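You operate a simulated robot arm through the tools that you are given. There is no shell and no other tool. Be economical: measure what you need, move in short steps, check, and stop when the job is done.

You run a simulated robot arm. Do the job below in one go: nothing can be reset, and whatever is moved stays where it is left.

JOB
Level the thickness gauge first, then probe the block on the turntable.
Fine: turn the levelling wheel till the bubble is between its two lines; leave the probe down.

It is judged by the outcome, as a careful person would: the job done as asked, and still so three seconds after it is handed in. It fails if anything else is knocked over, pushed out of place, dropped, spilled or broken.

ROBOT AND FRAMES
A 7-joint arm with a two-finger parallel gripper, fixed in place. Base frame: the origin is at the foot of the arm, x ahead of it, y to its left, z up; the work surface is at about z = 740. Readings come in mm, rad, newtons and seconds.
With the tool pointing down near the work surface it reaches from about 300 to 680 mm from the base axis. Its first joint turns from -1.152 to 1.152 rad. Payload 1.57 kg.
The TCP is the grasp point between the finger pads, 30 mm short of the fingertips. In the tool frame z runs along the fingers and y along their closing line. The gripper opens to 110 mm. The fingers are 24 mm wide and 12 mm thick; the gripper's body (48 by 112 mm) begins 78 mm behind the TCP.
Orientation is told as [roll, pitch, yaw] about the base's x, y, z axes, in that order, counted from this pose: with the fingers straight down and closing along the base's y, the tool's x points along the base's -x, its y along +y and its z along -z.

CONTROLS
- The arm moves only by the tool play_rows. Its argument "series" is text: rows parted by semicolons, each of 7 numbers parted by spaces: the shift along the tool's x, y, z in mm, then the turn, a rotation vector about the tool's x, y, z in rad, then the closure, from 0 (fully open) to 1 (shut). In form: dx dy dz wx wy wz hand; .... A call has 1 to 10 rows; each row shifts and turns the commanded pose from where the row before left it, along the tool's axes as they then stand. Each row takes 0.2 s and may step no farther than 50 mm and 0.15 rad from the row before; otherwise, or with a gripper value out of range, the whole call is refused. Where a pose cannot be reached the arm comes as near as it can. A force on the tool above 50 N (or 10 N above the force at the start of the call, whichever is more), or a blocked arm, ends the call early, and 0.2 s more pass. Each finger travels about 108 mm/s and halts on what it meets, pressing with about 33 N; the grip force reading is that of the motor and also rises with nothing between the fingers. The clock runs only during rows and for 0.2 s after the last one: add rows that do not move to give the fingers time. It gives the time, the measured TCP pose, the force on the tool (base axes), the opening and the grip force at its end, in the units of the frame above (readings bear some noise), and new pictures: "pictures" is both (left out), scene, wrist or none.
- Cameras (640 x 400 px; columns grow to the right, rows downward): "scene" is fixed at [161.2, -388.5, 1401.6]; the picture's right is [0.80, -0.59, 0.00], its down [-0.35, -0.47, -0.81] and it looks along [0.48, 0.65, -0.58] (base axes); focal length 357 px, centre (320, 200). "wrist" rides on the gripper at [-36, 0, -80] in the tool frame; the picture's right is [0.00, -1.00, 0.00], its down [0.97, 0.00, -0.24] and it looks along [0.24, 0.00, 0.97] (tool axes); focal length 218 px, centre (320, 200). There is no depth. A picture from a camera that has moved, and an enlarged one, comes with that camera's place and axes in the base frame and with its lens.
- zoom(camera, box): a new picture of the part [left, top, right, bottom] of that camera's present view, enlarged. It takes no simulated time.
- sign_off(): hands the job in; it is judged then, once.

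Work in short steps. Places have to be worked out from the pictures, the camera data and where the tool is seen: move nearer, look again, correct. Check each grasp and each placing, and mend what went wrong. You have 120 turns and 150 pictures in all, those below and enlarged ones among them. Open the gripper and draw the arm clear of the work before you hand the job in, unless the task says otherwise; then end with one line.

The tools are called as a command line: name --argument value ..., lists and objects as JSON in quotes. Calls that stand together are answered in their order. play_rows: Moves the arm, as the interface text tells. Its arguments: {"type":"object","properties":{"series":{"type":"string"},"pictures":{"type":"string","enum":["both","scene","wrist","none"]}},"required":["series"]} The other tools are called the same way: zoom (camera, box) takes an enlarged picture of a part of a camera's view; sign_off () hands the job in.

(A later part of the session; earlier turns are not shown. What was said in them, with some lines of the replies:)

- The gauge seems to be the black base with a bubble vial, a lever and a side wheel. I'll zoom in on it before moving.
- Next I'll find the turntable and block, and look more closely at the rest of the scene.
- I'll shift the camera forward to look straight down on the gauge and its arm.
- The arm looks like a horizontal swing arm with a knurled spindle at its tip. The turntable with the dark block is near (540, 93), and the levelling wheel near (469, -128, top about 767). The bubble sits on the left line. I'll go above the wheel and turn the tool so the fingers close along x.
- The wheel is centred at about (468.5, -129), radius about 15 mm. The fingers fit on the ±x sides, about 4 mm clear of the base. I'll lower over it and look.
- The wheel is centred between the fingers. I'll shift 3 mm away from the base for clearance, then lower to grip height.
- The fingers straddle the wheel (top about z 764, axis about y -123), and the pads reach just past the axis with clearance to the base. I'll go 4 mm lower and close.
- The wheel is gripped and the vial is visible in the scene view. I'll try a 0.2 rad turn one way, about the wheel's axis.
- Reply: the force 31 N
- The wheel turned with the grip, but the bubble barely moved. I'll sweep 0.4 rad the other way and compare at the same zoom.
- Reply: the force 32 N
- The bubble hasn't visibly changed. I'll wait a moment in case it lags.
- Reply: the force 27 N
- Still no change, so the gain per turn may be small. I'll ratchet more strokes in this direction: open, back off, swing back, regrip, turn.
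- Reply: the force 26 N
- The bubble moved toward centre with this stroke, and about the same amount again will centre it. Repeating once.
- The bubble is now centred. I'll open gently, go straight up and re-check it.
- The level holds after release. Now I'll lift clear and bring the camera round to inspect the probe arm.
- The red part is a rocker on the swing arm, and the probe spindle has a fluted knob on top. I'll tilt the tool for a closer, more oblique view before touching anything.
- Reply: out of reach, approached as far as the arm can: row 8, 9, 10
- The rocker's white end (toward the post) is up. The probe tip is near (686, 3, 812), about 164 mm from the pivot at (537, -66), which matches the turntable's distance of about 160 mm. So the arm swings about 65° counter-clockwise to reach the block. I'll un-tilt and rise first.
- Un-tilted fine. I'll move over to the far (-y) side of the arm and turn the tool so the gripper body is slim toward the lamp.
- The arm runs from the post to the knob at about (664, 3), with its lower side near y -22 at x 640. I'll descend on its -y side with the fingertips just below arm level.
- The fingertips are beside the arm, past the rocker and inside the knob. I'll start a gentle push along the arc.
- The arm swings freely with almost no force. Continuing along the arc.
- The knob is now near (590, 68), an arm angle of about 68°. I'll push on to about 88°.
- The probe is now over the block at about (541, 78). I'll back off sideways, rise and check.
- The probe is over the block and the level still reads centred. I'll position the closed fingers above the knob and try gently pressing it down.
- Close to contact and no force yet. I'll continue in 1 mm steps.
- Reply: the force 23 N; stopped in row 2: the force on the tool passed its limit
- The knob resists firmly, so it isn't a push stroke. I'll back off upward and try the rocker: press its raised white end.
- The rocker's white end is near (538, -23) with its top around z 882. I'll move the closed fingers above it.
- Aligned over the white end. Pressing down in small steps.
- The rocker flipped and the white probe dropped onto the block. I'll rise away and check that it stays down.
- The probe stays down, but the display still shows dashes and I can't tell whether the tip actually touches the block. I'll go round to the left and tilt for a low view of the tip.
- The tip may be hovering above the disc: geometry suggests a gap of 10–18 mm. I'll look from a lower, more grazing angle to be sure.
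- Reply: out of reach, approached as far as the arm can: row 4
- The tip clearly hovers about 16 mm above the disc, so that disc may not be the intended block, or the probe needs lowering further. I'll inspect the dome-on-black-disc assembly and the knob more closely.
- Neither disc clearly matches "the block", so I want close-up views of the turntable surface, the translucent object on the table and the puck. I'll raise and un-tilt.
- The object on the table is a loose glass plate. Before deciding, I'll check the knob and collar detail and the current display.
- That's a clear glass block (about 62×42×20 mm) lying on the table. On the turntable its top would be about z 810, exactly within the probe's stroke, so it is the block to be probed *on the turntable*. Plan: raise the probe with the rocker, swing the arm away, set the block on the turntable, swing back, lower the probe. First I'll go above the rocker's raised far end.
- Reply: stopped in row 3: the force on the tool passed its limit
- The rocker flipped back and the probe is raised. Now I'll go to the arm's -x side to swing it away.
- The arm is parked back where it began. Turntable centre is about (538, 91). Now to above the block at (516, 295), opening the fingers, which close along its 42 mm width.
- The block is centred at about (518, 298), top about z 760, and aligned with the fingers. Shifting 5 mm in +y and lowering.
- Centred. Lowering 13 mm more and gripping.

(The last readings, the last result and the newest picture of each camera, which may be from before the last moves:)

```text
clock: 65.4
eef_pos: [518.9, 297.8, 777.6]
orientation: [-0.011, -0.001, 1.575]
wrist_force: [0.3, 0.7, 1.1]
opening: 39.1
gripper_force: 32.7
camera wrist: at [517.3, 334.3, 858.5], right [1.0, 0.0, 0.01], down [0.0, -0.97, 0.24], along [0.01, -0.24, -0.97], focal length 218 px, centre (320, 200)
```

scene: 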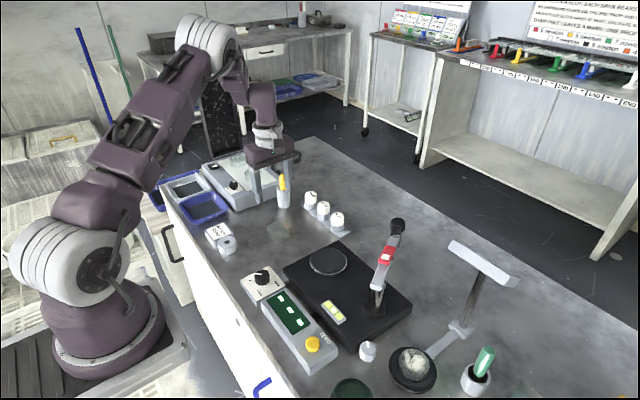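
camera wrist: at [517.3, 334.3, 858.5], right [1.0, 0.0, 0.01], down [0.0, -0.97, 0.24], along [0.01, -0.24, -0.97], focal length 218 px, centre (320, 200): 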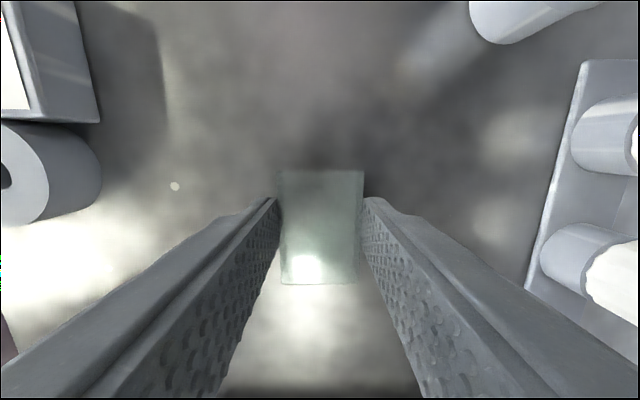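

Gripped at 39 mm. Lifting and looking.

play_rows --series "0 0 -30 0 0 0 0.75;0 0 -40 0 0 0 0.75;0 0 -30 0 0 0 0.75;0 0 0 0 0 0 0.75" --pictures "none"

play_rows --series "35 -3 0 0 0 0 0.75;35 -3 0 0 0 0 0.75;35 -3 0 0 0 0 0.75;35 -4 0 0 0 0 0.75;35 -4 0 0 0 0 0.75;35 -3 0 0 0 0 0.75;0 0 0 0 0 0 0.75" --pictures "both"

zoom --camera "wrist" --box '[240, 130, 400, 320]'

```text
clock: 66.4
eef_pos: [521.1, 297.3, 876.8]
orientation: [-0.01, -0.001, 1.574]
wrist_force: [0.3, 0.2, -1.3]
opening: 39.5
gripper_force: 33.0
```

```text
clock: 68.0
eef_pos: [537.9, 88.1, 876.9]
orientation: [-0.013, -0.003, 1.575]
wrist_force: [0.0, 0.0, -1.8]
opening: 39.2
gripper_force: 33.0
camera wrist: at [536.5, 124.0, 957.2], right [1.0, 0.0, 0.01], down [0.0, -0.97, 0.24], along [0.01, -0.24, -0.97], focal length 218 px, centre (320, 200)
```

scene: 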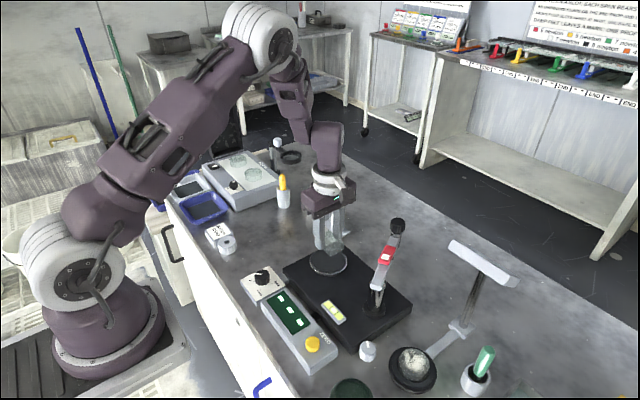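
wrist: 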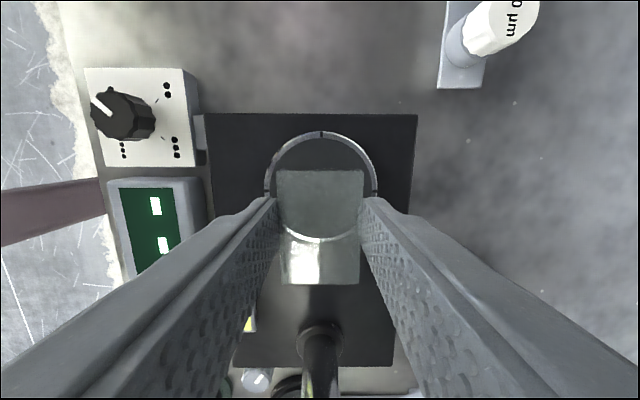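

```text
2.11 times, centred on (320, 225) of wrist
camera zoom: at [536.5, 124.0, 957.2], right [1.0, 0.0, 0.01], down [0.0, -0.97, 0.24], along [0.01, -0.24, -0.97], focal length 460 px, centre (320, 147)
```

zoom: 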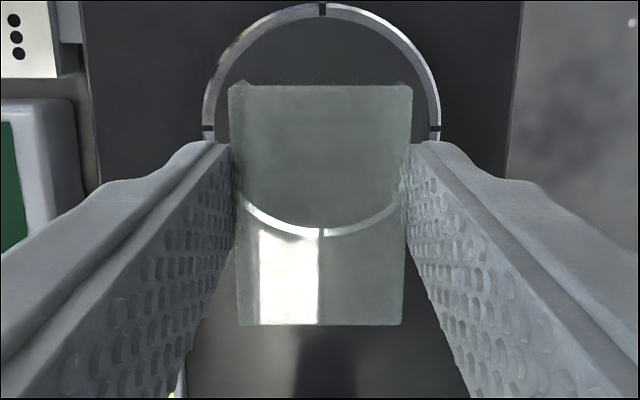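

The turntable centre is (538, 88), directly under the block. Lowering onto it, slowly at the end.

play_rows --series "0 0 20 0 0 0 0.75;0 0 15 0 0 0 0.75;0 0 5 0 0 0 0.75;0 0 2 0 0 0 0.75;0 0 2 0 0 0 0.75" --pictures "none"

zoom --camera "scene" --box '[290, 210, 380, 290]'

```text
clock: 69.2
eef_pos: [538.5, 88.4, 831.9]
orientation: [-0.01, -0.001, 1.574]
wrist_force: [-0.5, -0.2, -1.3]
opening: 39.1
gripper_force: 32.5
```

```text
5.00 times, centred on (335, 250) of scene
camera zoom: at [161.2, -388.5, 1401.6], right [0.8, -0.59, 0.0], down [-0.35, -0.47, -0.81], along [0.48, 0.65, -0.58], focal length 1784 px, centre (245, -50)
```

zoom: 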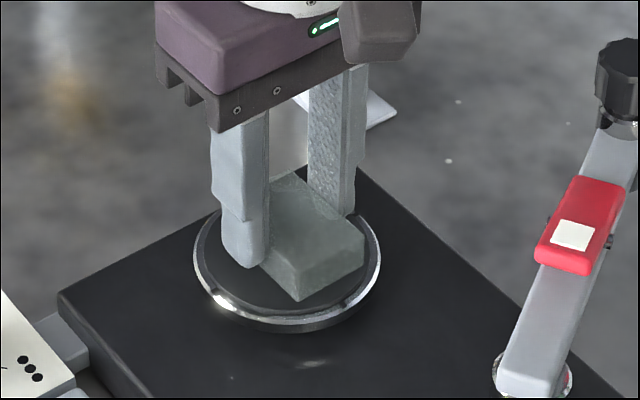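

play_rows --series "0 0 1 0 0 0 0.75;0 0 1 0 0 0 0.75;0 0 0 0 0 0 0.75" --pictures "none"

play_rows --series "0 0 1 0 0 0 0.75;0 0 0 0 0 0 0.75" --pictures "none"

```text
clock: 70.0
eef_pos: [538.8, 88.0, 831.2]
orientation: [-0.011, -0.001, 1.572]
wrist_force: [-0.1, 0.0, -0.4]
opening: 39.3
gripper_force: 33.3
```

```text
clock: 70.6
eef_pos: [538.2, 89.8, 829.3]
orientation: [-0.01, -0.001, 1.575]
wrist_force: [-0.2, -0.4, -1.7]
opening: 39.3
gripper_force: 33.3
```

No contact yet. Continuing in 1 mm steps.

play_rows --series "0 0 1 0 0 0 0.75;0 0 0 0 0 0 0.75" --pictures "none"

play_rows --series "0 0 1 0 0 0 0.75;0 0 0 0 0 0 0.75" --pictures "none"

play_rows --series "0 0 1 0 0 0 0.75;0 0 0 0 0 0 0.75" --pictures "none"

zoom --camera "scene" --box '[300, 230, 360, 290]'

```text
clock: 71.2
eef_pos: [538.8, 88.7, 828.1]
orientation: [-0.01, -0.003, 1.574]
wrist_force: [-1.2, -0.1, -0.5]
opening: 39.1
gripper_force: 33.0
```

```text
clock: 71.8
eef_pos: [539.1, 87.9, 827.0]
orientation: [-0.01, 0.0, 1.572]
wrist_force: [-3.2, -0.9, 13.2]
opening: 39.2
gripper_force: 32.8
```

```text
clock: 72.4
eef_pos: [539.6, 89.5, 826.8]
orientation: [-0.012, -0.002, 1.574]
wrist_force: [-5.1, -2.5, 23.9]
opening: 39.3
gripper_force: 33.3
```

```text
6.67 times, centred on (330, 260) of scene
camera zoom: at [160.6, -388.6, 1401.6], right [0.8, -0.59, 0.0], down [-0.35, -0.47, -0.81], along [0.48, 0.65, -0.58], focal length 2378 px, centre (253, -200)
```

zoom: 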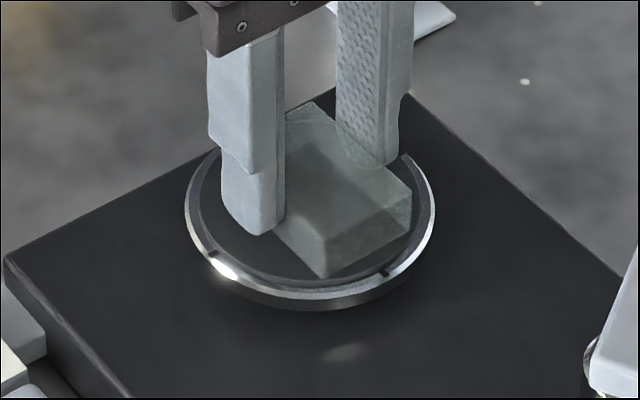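

Contact at 24 N, so the block is seated. Easing up 1.5 mm, then opening the fingers and withdrawing upward.

play_rows --series "0 0 -1.5 0 0 0 0.75;0 0 0 0 0 0 0.6;0 0 0 0 0 0 0.5;0 0 -30 0 0 0 0.5;0 0 -45 0 0 0 0.5;0 0 -45 0 0 0 0.5;0 0 -45 0 0 0 1;0 0 0 0 0 0 1;0 0 0 0 0 0 1" --pictures "both"

zoom --camera "scene" --box '[280, 220, 400, 330]'

```text
clock: 74.4
eef_pos: [537.3, 87.4, 993.5]
orientation: [-0.011, -0.002, 1.574]
wrist_force: [-0.3, 0.0, 0.2]
opening: 0.2
gripper_force: 21.2
camera wrist: at [534.4, 124.0, 1075.3], right [1.0, 0.0, 0.01], down [0.0, -0.97, 0.24], along [0.01, -0.24, -0.97], focal length 218 px, centre (320, 200)
```

scene: 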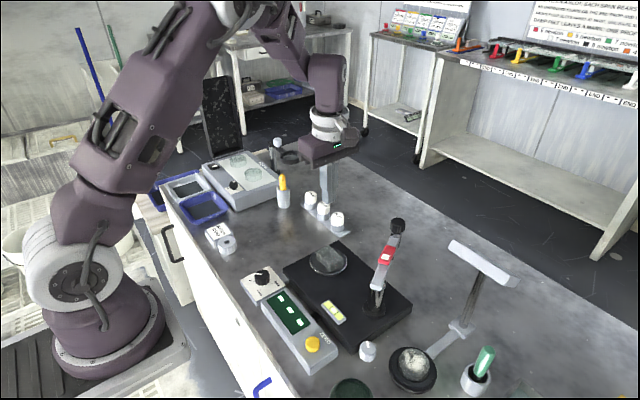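
wrist: 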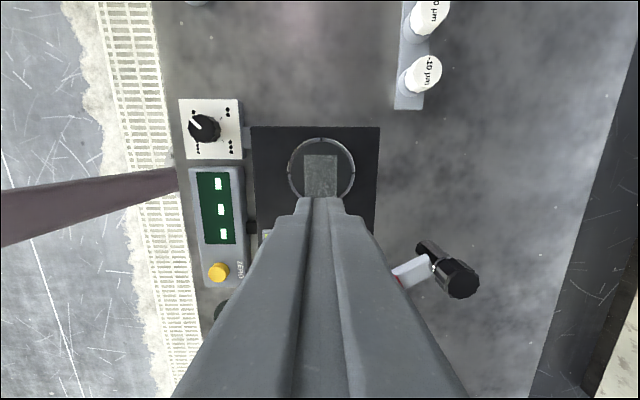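

```text
3.64 times, centred on (340, 275) of scene
camera zoom: at [161.2, -388.5, 1401.6], right [0.8, -0.59, 0.0], down [-0.35, -0.47, -0.81], along [0.48, 0.65, -0.58], focal length 1297 px, centre (247, -73)
```

zoom: 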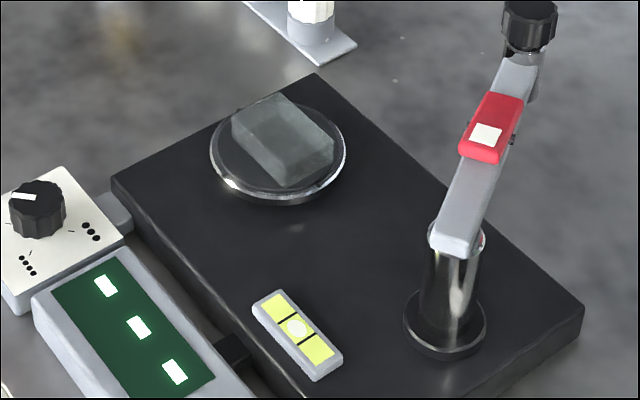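

The block is seated on the turntable and the bubble is still centred. Now I'll repeat the swing: go to the arm's far side, lower and push.

play_rows --series "36 -28 0 0 0 0 1;36 -28 0 0 0 0 1;36 -28 0 0 0 0 1;36 -29 0 0 0 0 1;0 0 45 0 0 0 1;0 0 45 0 0 0 1;0 0 46 0 0 0 1;0 0 0 0 0 0 1" --pictures "wrist"

```text
clock: 76.2
eef_pos: [651.7, -55.2, 859.7]
orientation: [-0.012, -0.002, 1.575]
wrist_force: [-0.9, 0.1, -0.4]
opening: 0.1
gripper_force: 21.0
camera wrist: at [649.7, -19.3, 940.4], right [1.0, 0.0, 0.01], down [0.0, -0.97, 0.24], along [0.01, -0.24, -0.97], focal length 218 px, centre (320, 200)
```

wrist: 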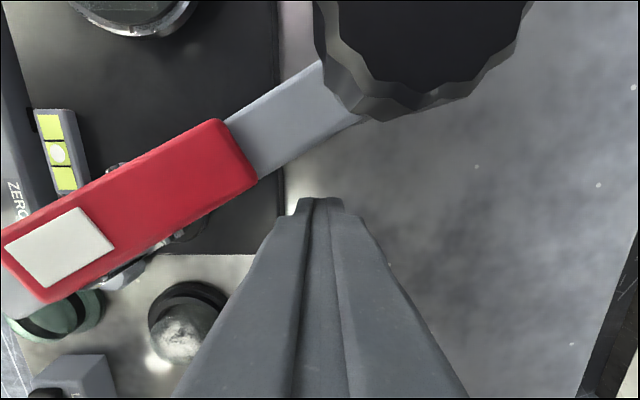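

play_rows --series "-8 1 0 0 0 0 1;-7 1 0 0 0 0 1;-6 2 0 0 0 0 1;-6 2 0 0 0 0 1;-6 2 0 0 0 0 1;-6 3 0 0 0 0 1;-6 3 0 0 0 0 1;-6 4 0 0 0 0 1;-6 4.5 0 0 0 0 1;-6 5 0 0 0 0 1" --pictures "none"

play_rows --series "-6 5 0 0 0 0 1;-6 6 0 0 0 0 1;-5 6 0 0 0 0 1;-3 5 0 0 0 0 1;0 0 0 0 0 0 1" --pictures "both"

zoom --camera "scene" --box '[290, 210, 400, 310]'

```text
clock: 78.4
eef_pos: [624.3, 6.6, 859.4]
orientation: [-0.009, -0.002, 1.573]
wrist_force: [-0.2, -0.7, -0.4]
opening: 0.2
gripper_force: 21.0
```

```text
clock: 79.6
eef_pos: [601.5, 28.1, 857.5]
orientation: [-0.012, -0.002, 1.574]
wrist_force: [0.4, 0.4, -0.1]
opening: 0.0
gripper_force: 21.4
camera wrist: at [600.0, 63.3, 939.9], right [1.0, 0.0, 0.01], down [0.0, -0.97, 0.24], along [0.01, -0.24, -0.97], focal length 218 px, centre (320, 200)
```

scene: 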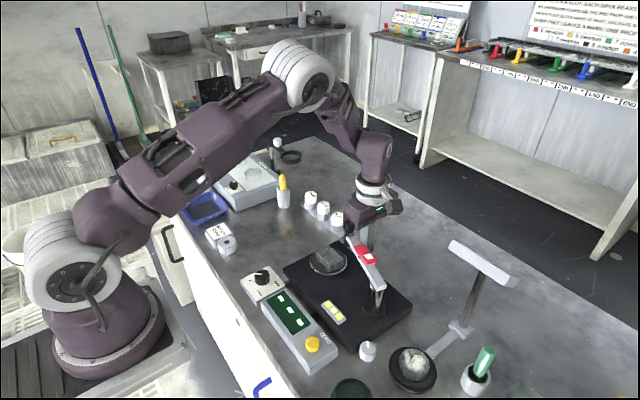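
wrist: 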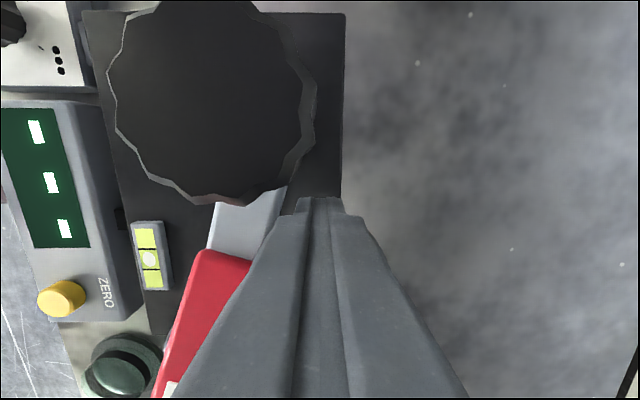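

```text
4.00 times, centred on (345, 260) of scene
camera zoom: at [161.2, -388.5, 1401.6], right [0.8, -0.59, 0.0], down [-0.35, -0.47, -0.81], along [0.48, 0.65, -0.58], focal length 1427 px, centre (220, -40)
```

zoom: 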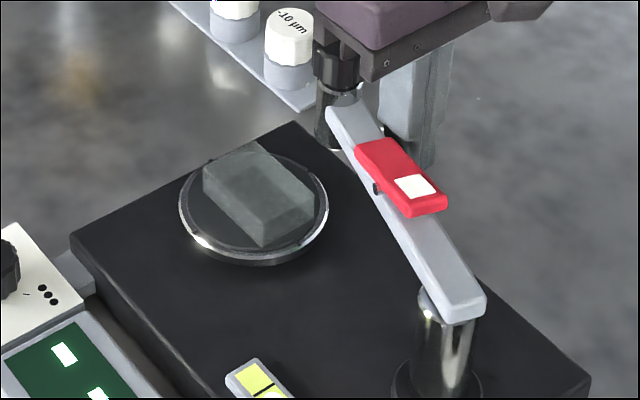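

play_rows --series "-4 6 0 0 0 0 1;-3.5 6 0 0 0 0 1;-3 6 0 0 0 0 1;0 0 0 0 0 0 1" --pictures "none"

zoom --camera "scene" --box '[290, 210, 400, 310]'

```text
clock: 80.6
eef_pos: [585.4, 37.6, 858.0]
orientation: [-0.012, -0.002, 1.574]
wrist_force: [-0.2, -0.1, 0.5]
opening: 0.1
gripper_force: 21.3
```

```text
4.00 times, centred on (345, 260) of scene
camera zoom: at [161.2, -388.5, 1401.6], right [0.8, -0.59, 0.0], down [-0.35, -0.47, -0.81], along [0.48, 0.65, -0.58], focal length 1427 px, centre (220, -40)
```

zoom: 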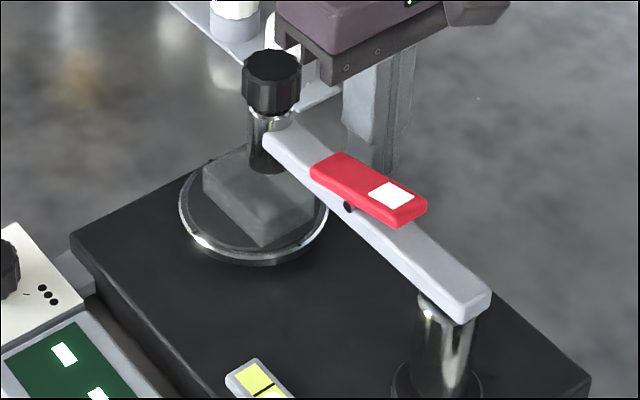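

The sleeve clears the block and the block hasn't moved. Finishing the swing.

play_rows --series "-3 6 0 0 0 0 1;-2.5 6 0 0 0 0 1;-2 7 0 0 0 0 1;0 0 0 0 0 0 1" --pictures "wrist"

zoom --camera "scene" --box '[290, 210, 400, 310]'

```text
clock: 81.6
eef_pos: [566.1, 45.6, 856.9]
orientation: [-0.012, -0.002, 1.575]
wrist_force: [8.5, -1.7, -2.8]
opening: 0.0
gripper_force: 21.4
camera wrist: at [563.9, 81.3, 938.6], right [1.0, 0.0, 0.01], down [0.0, -0.97, 0.24], along [0.01, -0.24, -0.97], focal length 218 px, centre (320, 200)
```

wrist: 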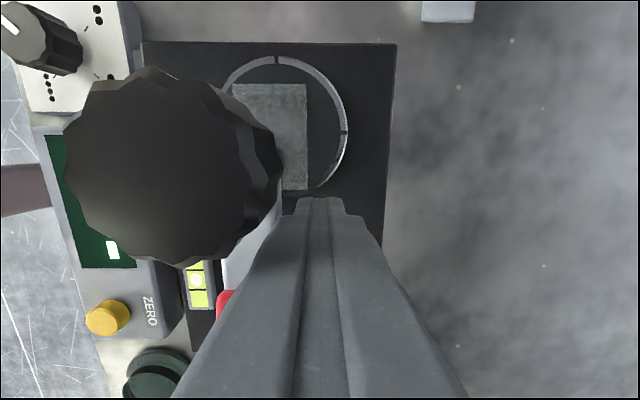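

```text
4.00 times, centred on (345, 260) of scene
camera zoom: at [161.4, -388.6, 1401.6], right [0.8, -0.59, 0.0], down [-0.35, -0.47, -0.81], along [0.48, 0.65, -0.58], focal length 1427 px, centre (220, -40)
```

zoom: 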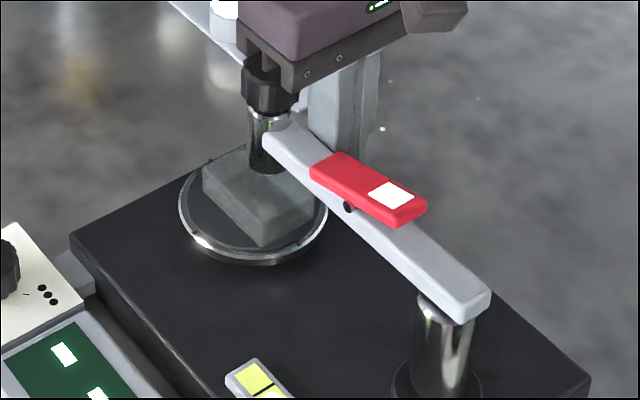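

The arm has reached its stop with the probe over the block. Backing off, rising and moving above the rocker's white end.

play_rows --series "0 -15 0 0 0 0 1;0 -25 0 0 0 0 1;0 0 -45 0 0 0 1;0 0 -45 0 0 0 1;0 0 -35 0 0 0 1;37 34 0 0 0 0 1;36 33 0 0 0 0 1;0 0 35 0 0 0 1;0 0 20 0 0 0 1;0 0 0 0 0 0 1" --pictures "wrist"

zoom --camera "scene" --box '[290, 210, 410, 310]'

```text
refused: row 6 steps farther than a row can; nothing moved
```

```text
4.00 times, centred on (350, 260) of scene
camera zoom: at [161.4, -388.6, 1401.6], right [0.8, -0.59, 0.0], down [-0.35, -0.47, -0.81], along [0.48, 0.65, -0.58], focal length 1427 px, centre (200, -40)
```

zoom: 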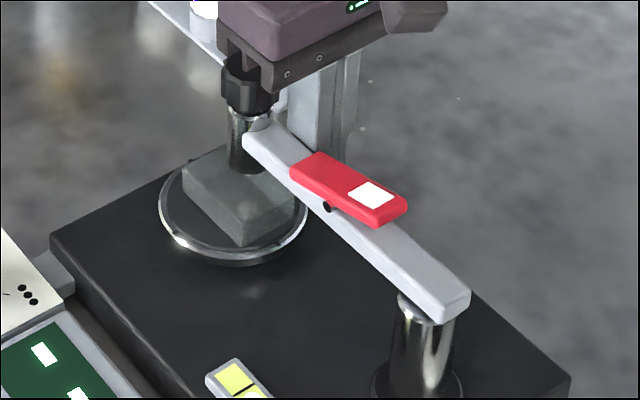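

The step was slightly too long, so I'll split it into smaller rows.

play_rows --series "0 -15 0 0 0 0 1;0 -25 0 0 0 0 1;0 0 -45 0 0 0 1;0 0 -45 0 0 0 1;0 0 -35 0 0 0 1;25 23 0 0 0 0 1;24 22 0 0 0 0 1;24 22 0 0 0 0 1;0 0 35 0 0 0 1;0 0 20 0 0 0 1" --pictures "wrist"

zoom --camera "scene" --box '[290, 210, 410, 310]'

```text
clock: 83.8
eef_pos: [538.4, -27.0, 928.1]
orientation: [-0.012, -0.001, 1.574]
wrist_force: [0.8, -0.4, 0.3]
opening: 0.0
gripper_force: 21.1
camera wrist: at [535.6, 9.1, 1009.4], right [1.0, 0.0, 0.01], down [0.0, -0.97, 0.24], along [0.01, -0.24, -0.97], focal length 218 px, centre (320, 200)
```

wrist: 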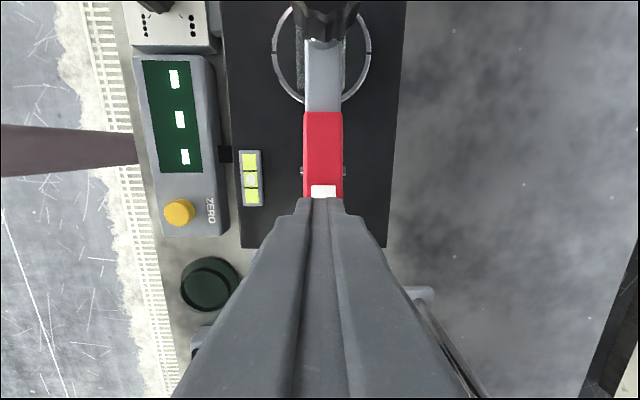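

```text
4.00 times, centred on (350, 260) of scene
camera zoom: at [161.1, -388.5, 1401.6], right [0.8, -0.59, 0.0], down [-0.35, -0.47, -0.81], along [0.48, 0.65, -0.58], focal length 1427 px, centre (200, -40)
```

zoom: 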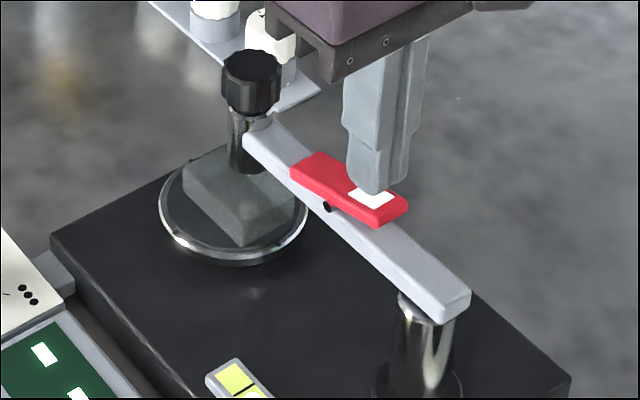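

Aligned as before. Pressing the white end down in small steps.

play_rows --series "0 0 4 0 0 0 1;0 0 4 0 0 0 1;0 0 3 0 0 0 1;0 0 3 0 0 0 1;0 0 3 0 0 0 1;0 0 3 0 0 0 1;0 0 2 0 0 0 1" --pictures "none"

zoom --camera "scene" --box '[290, 210, 410, 310]'

```text
clock: 85.4
eef_pos: [537.3, -27.4, 905.7]
orientation: [-0.015, 0.0, 1.576]
wrist_force: [-7.1, 1.3, 33.0]
opening: 0.0
gripper_force: 21.2
```

```text
4.00 times, centred on (350, 260) of scene
camera zoom: at [160.4, -388.5, 1401.7], right [0.8, -0.59, 0.0], down [-0.35, -0.47, -0.81], along [0.48, 0.65, -0.58], focal length 1427 px, centre (200, -40)
```

zoom: 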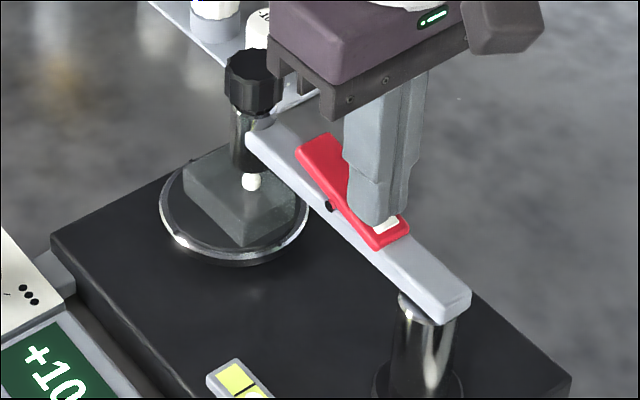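

The display now reads "+10…", so the probe is resting on the block. I'll withdraw straight up and clear, open the gripper and verify.

play_rows --series "0 0 -20 0 0 0 1;0 0 -45 0 0 0 1;0 0 -45 0 0 0 1;0 -20 -40 0 0 0 0.8;0 -40 -20 0 0 0 0.4;0 -40 0 0 0 0 0;0 0 0 0 0 0 0;0 0 0 0 0 0 0;0 0 0 0 0 0 0;0 0 0 0 0 0 0" --pictures "scene"

zoom --camera "scene" --box '[240, 215, 400, 365]'

zoom --camera "scene" --box '[325, 296, 355, 328]'

```text
clock: 87.6
eef_pos: [635.7, -28.7, 1077.6]
orientation: [-0.009, -0.002, 1.574]
wrist_force: [0.8, 1.1, -0.2]
opening: 110.2
gripper_force: 0.1
```

scene: 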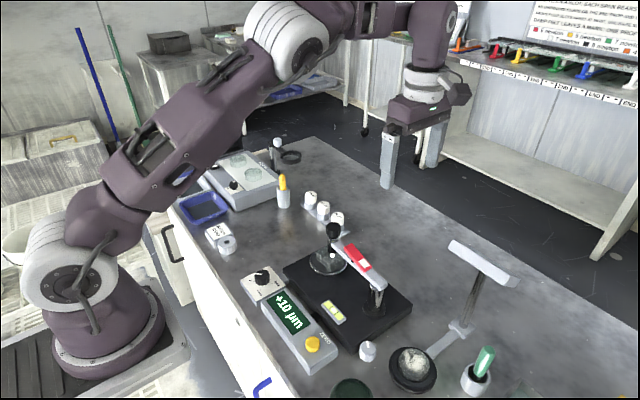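

```text
2.67 times, centred on (320, 290) of scene
camera zoom: at [161.2, -388.5, 1401.6], right [0.8, -0.59, 0.0], down [-0.35, -0.47, -0.81], along [0.48, 0.65, -0.58], focal length 951 px, centre (320, -40)
```

zoom: 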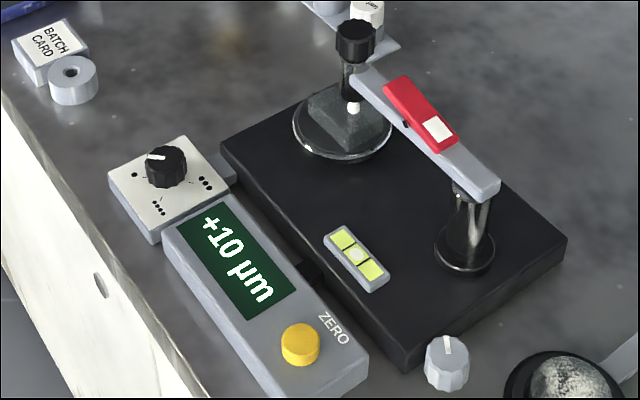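

```text
12.50 times, centred on (340, 312) of scene
camera zoom: at [161.2, -388.5, 1401.6], right [0.8, -0.59, 0.0], down [-0.35, -0.47, -0.81], along [0.48, 0.65, -0.58], focal length 4460 px, centre (70, -1200)
```

zoom: 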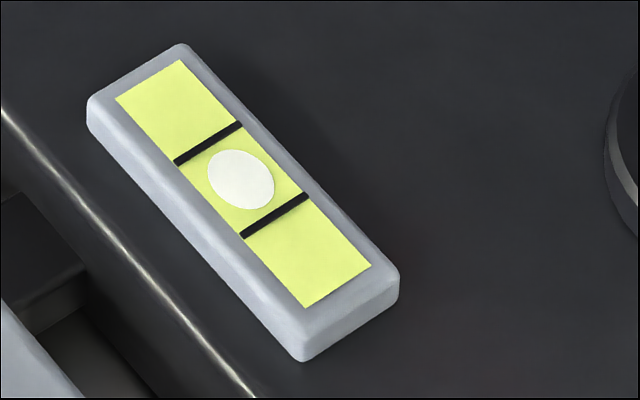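

The gauge reads +10 µm, the probe is down on the block, the bubble is between its lines, and the arm is clear with the gripper open. Handing in.

sign_off

```text
The job is handed in.
```

The gauge is level with the bubble between its two lines, and the probe is down on the glass block on the turntable; the display reads +10 µm. The block was lying on the table, so I placed it on the turntable myself, after one earlier lowering of the probe onto the empty turntable.
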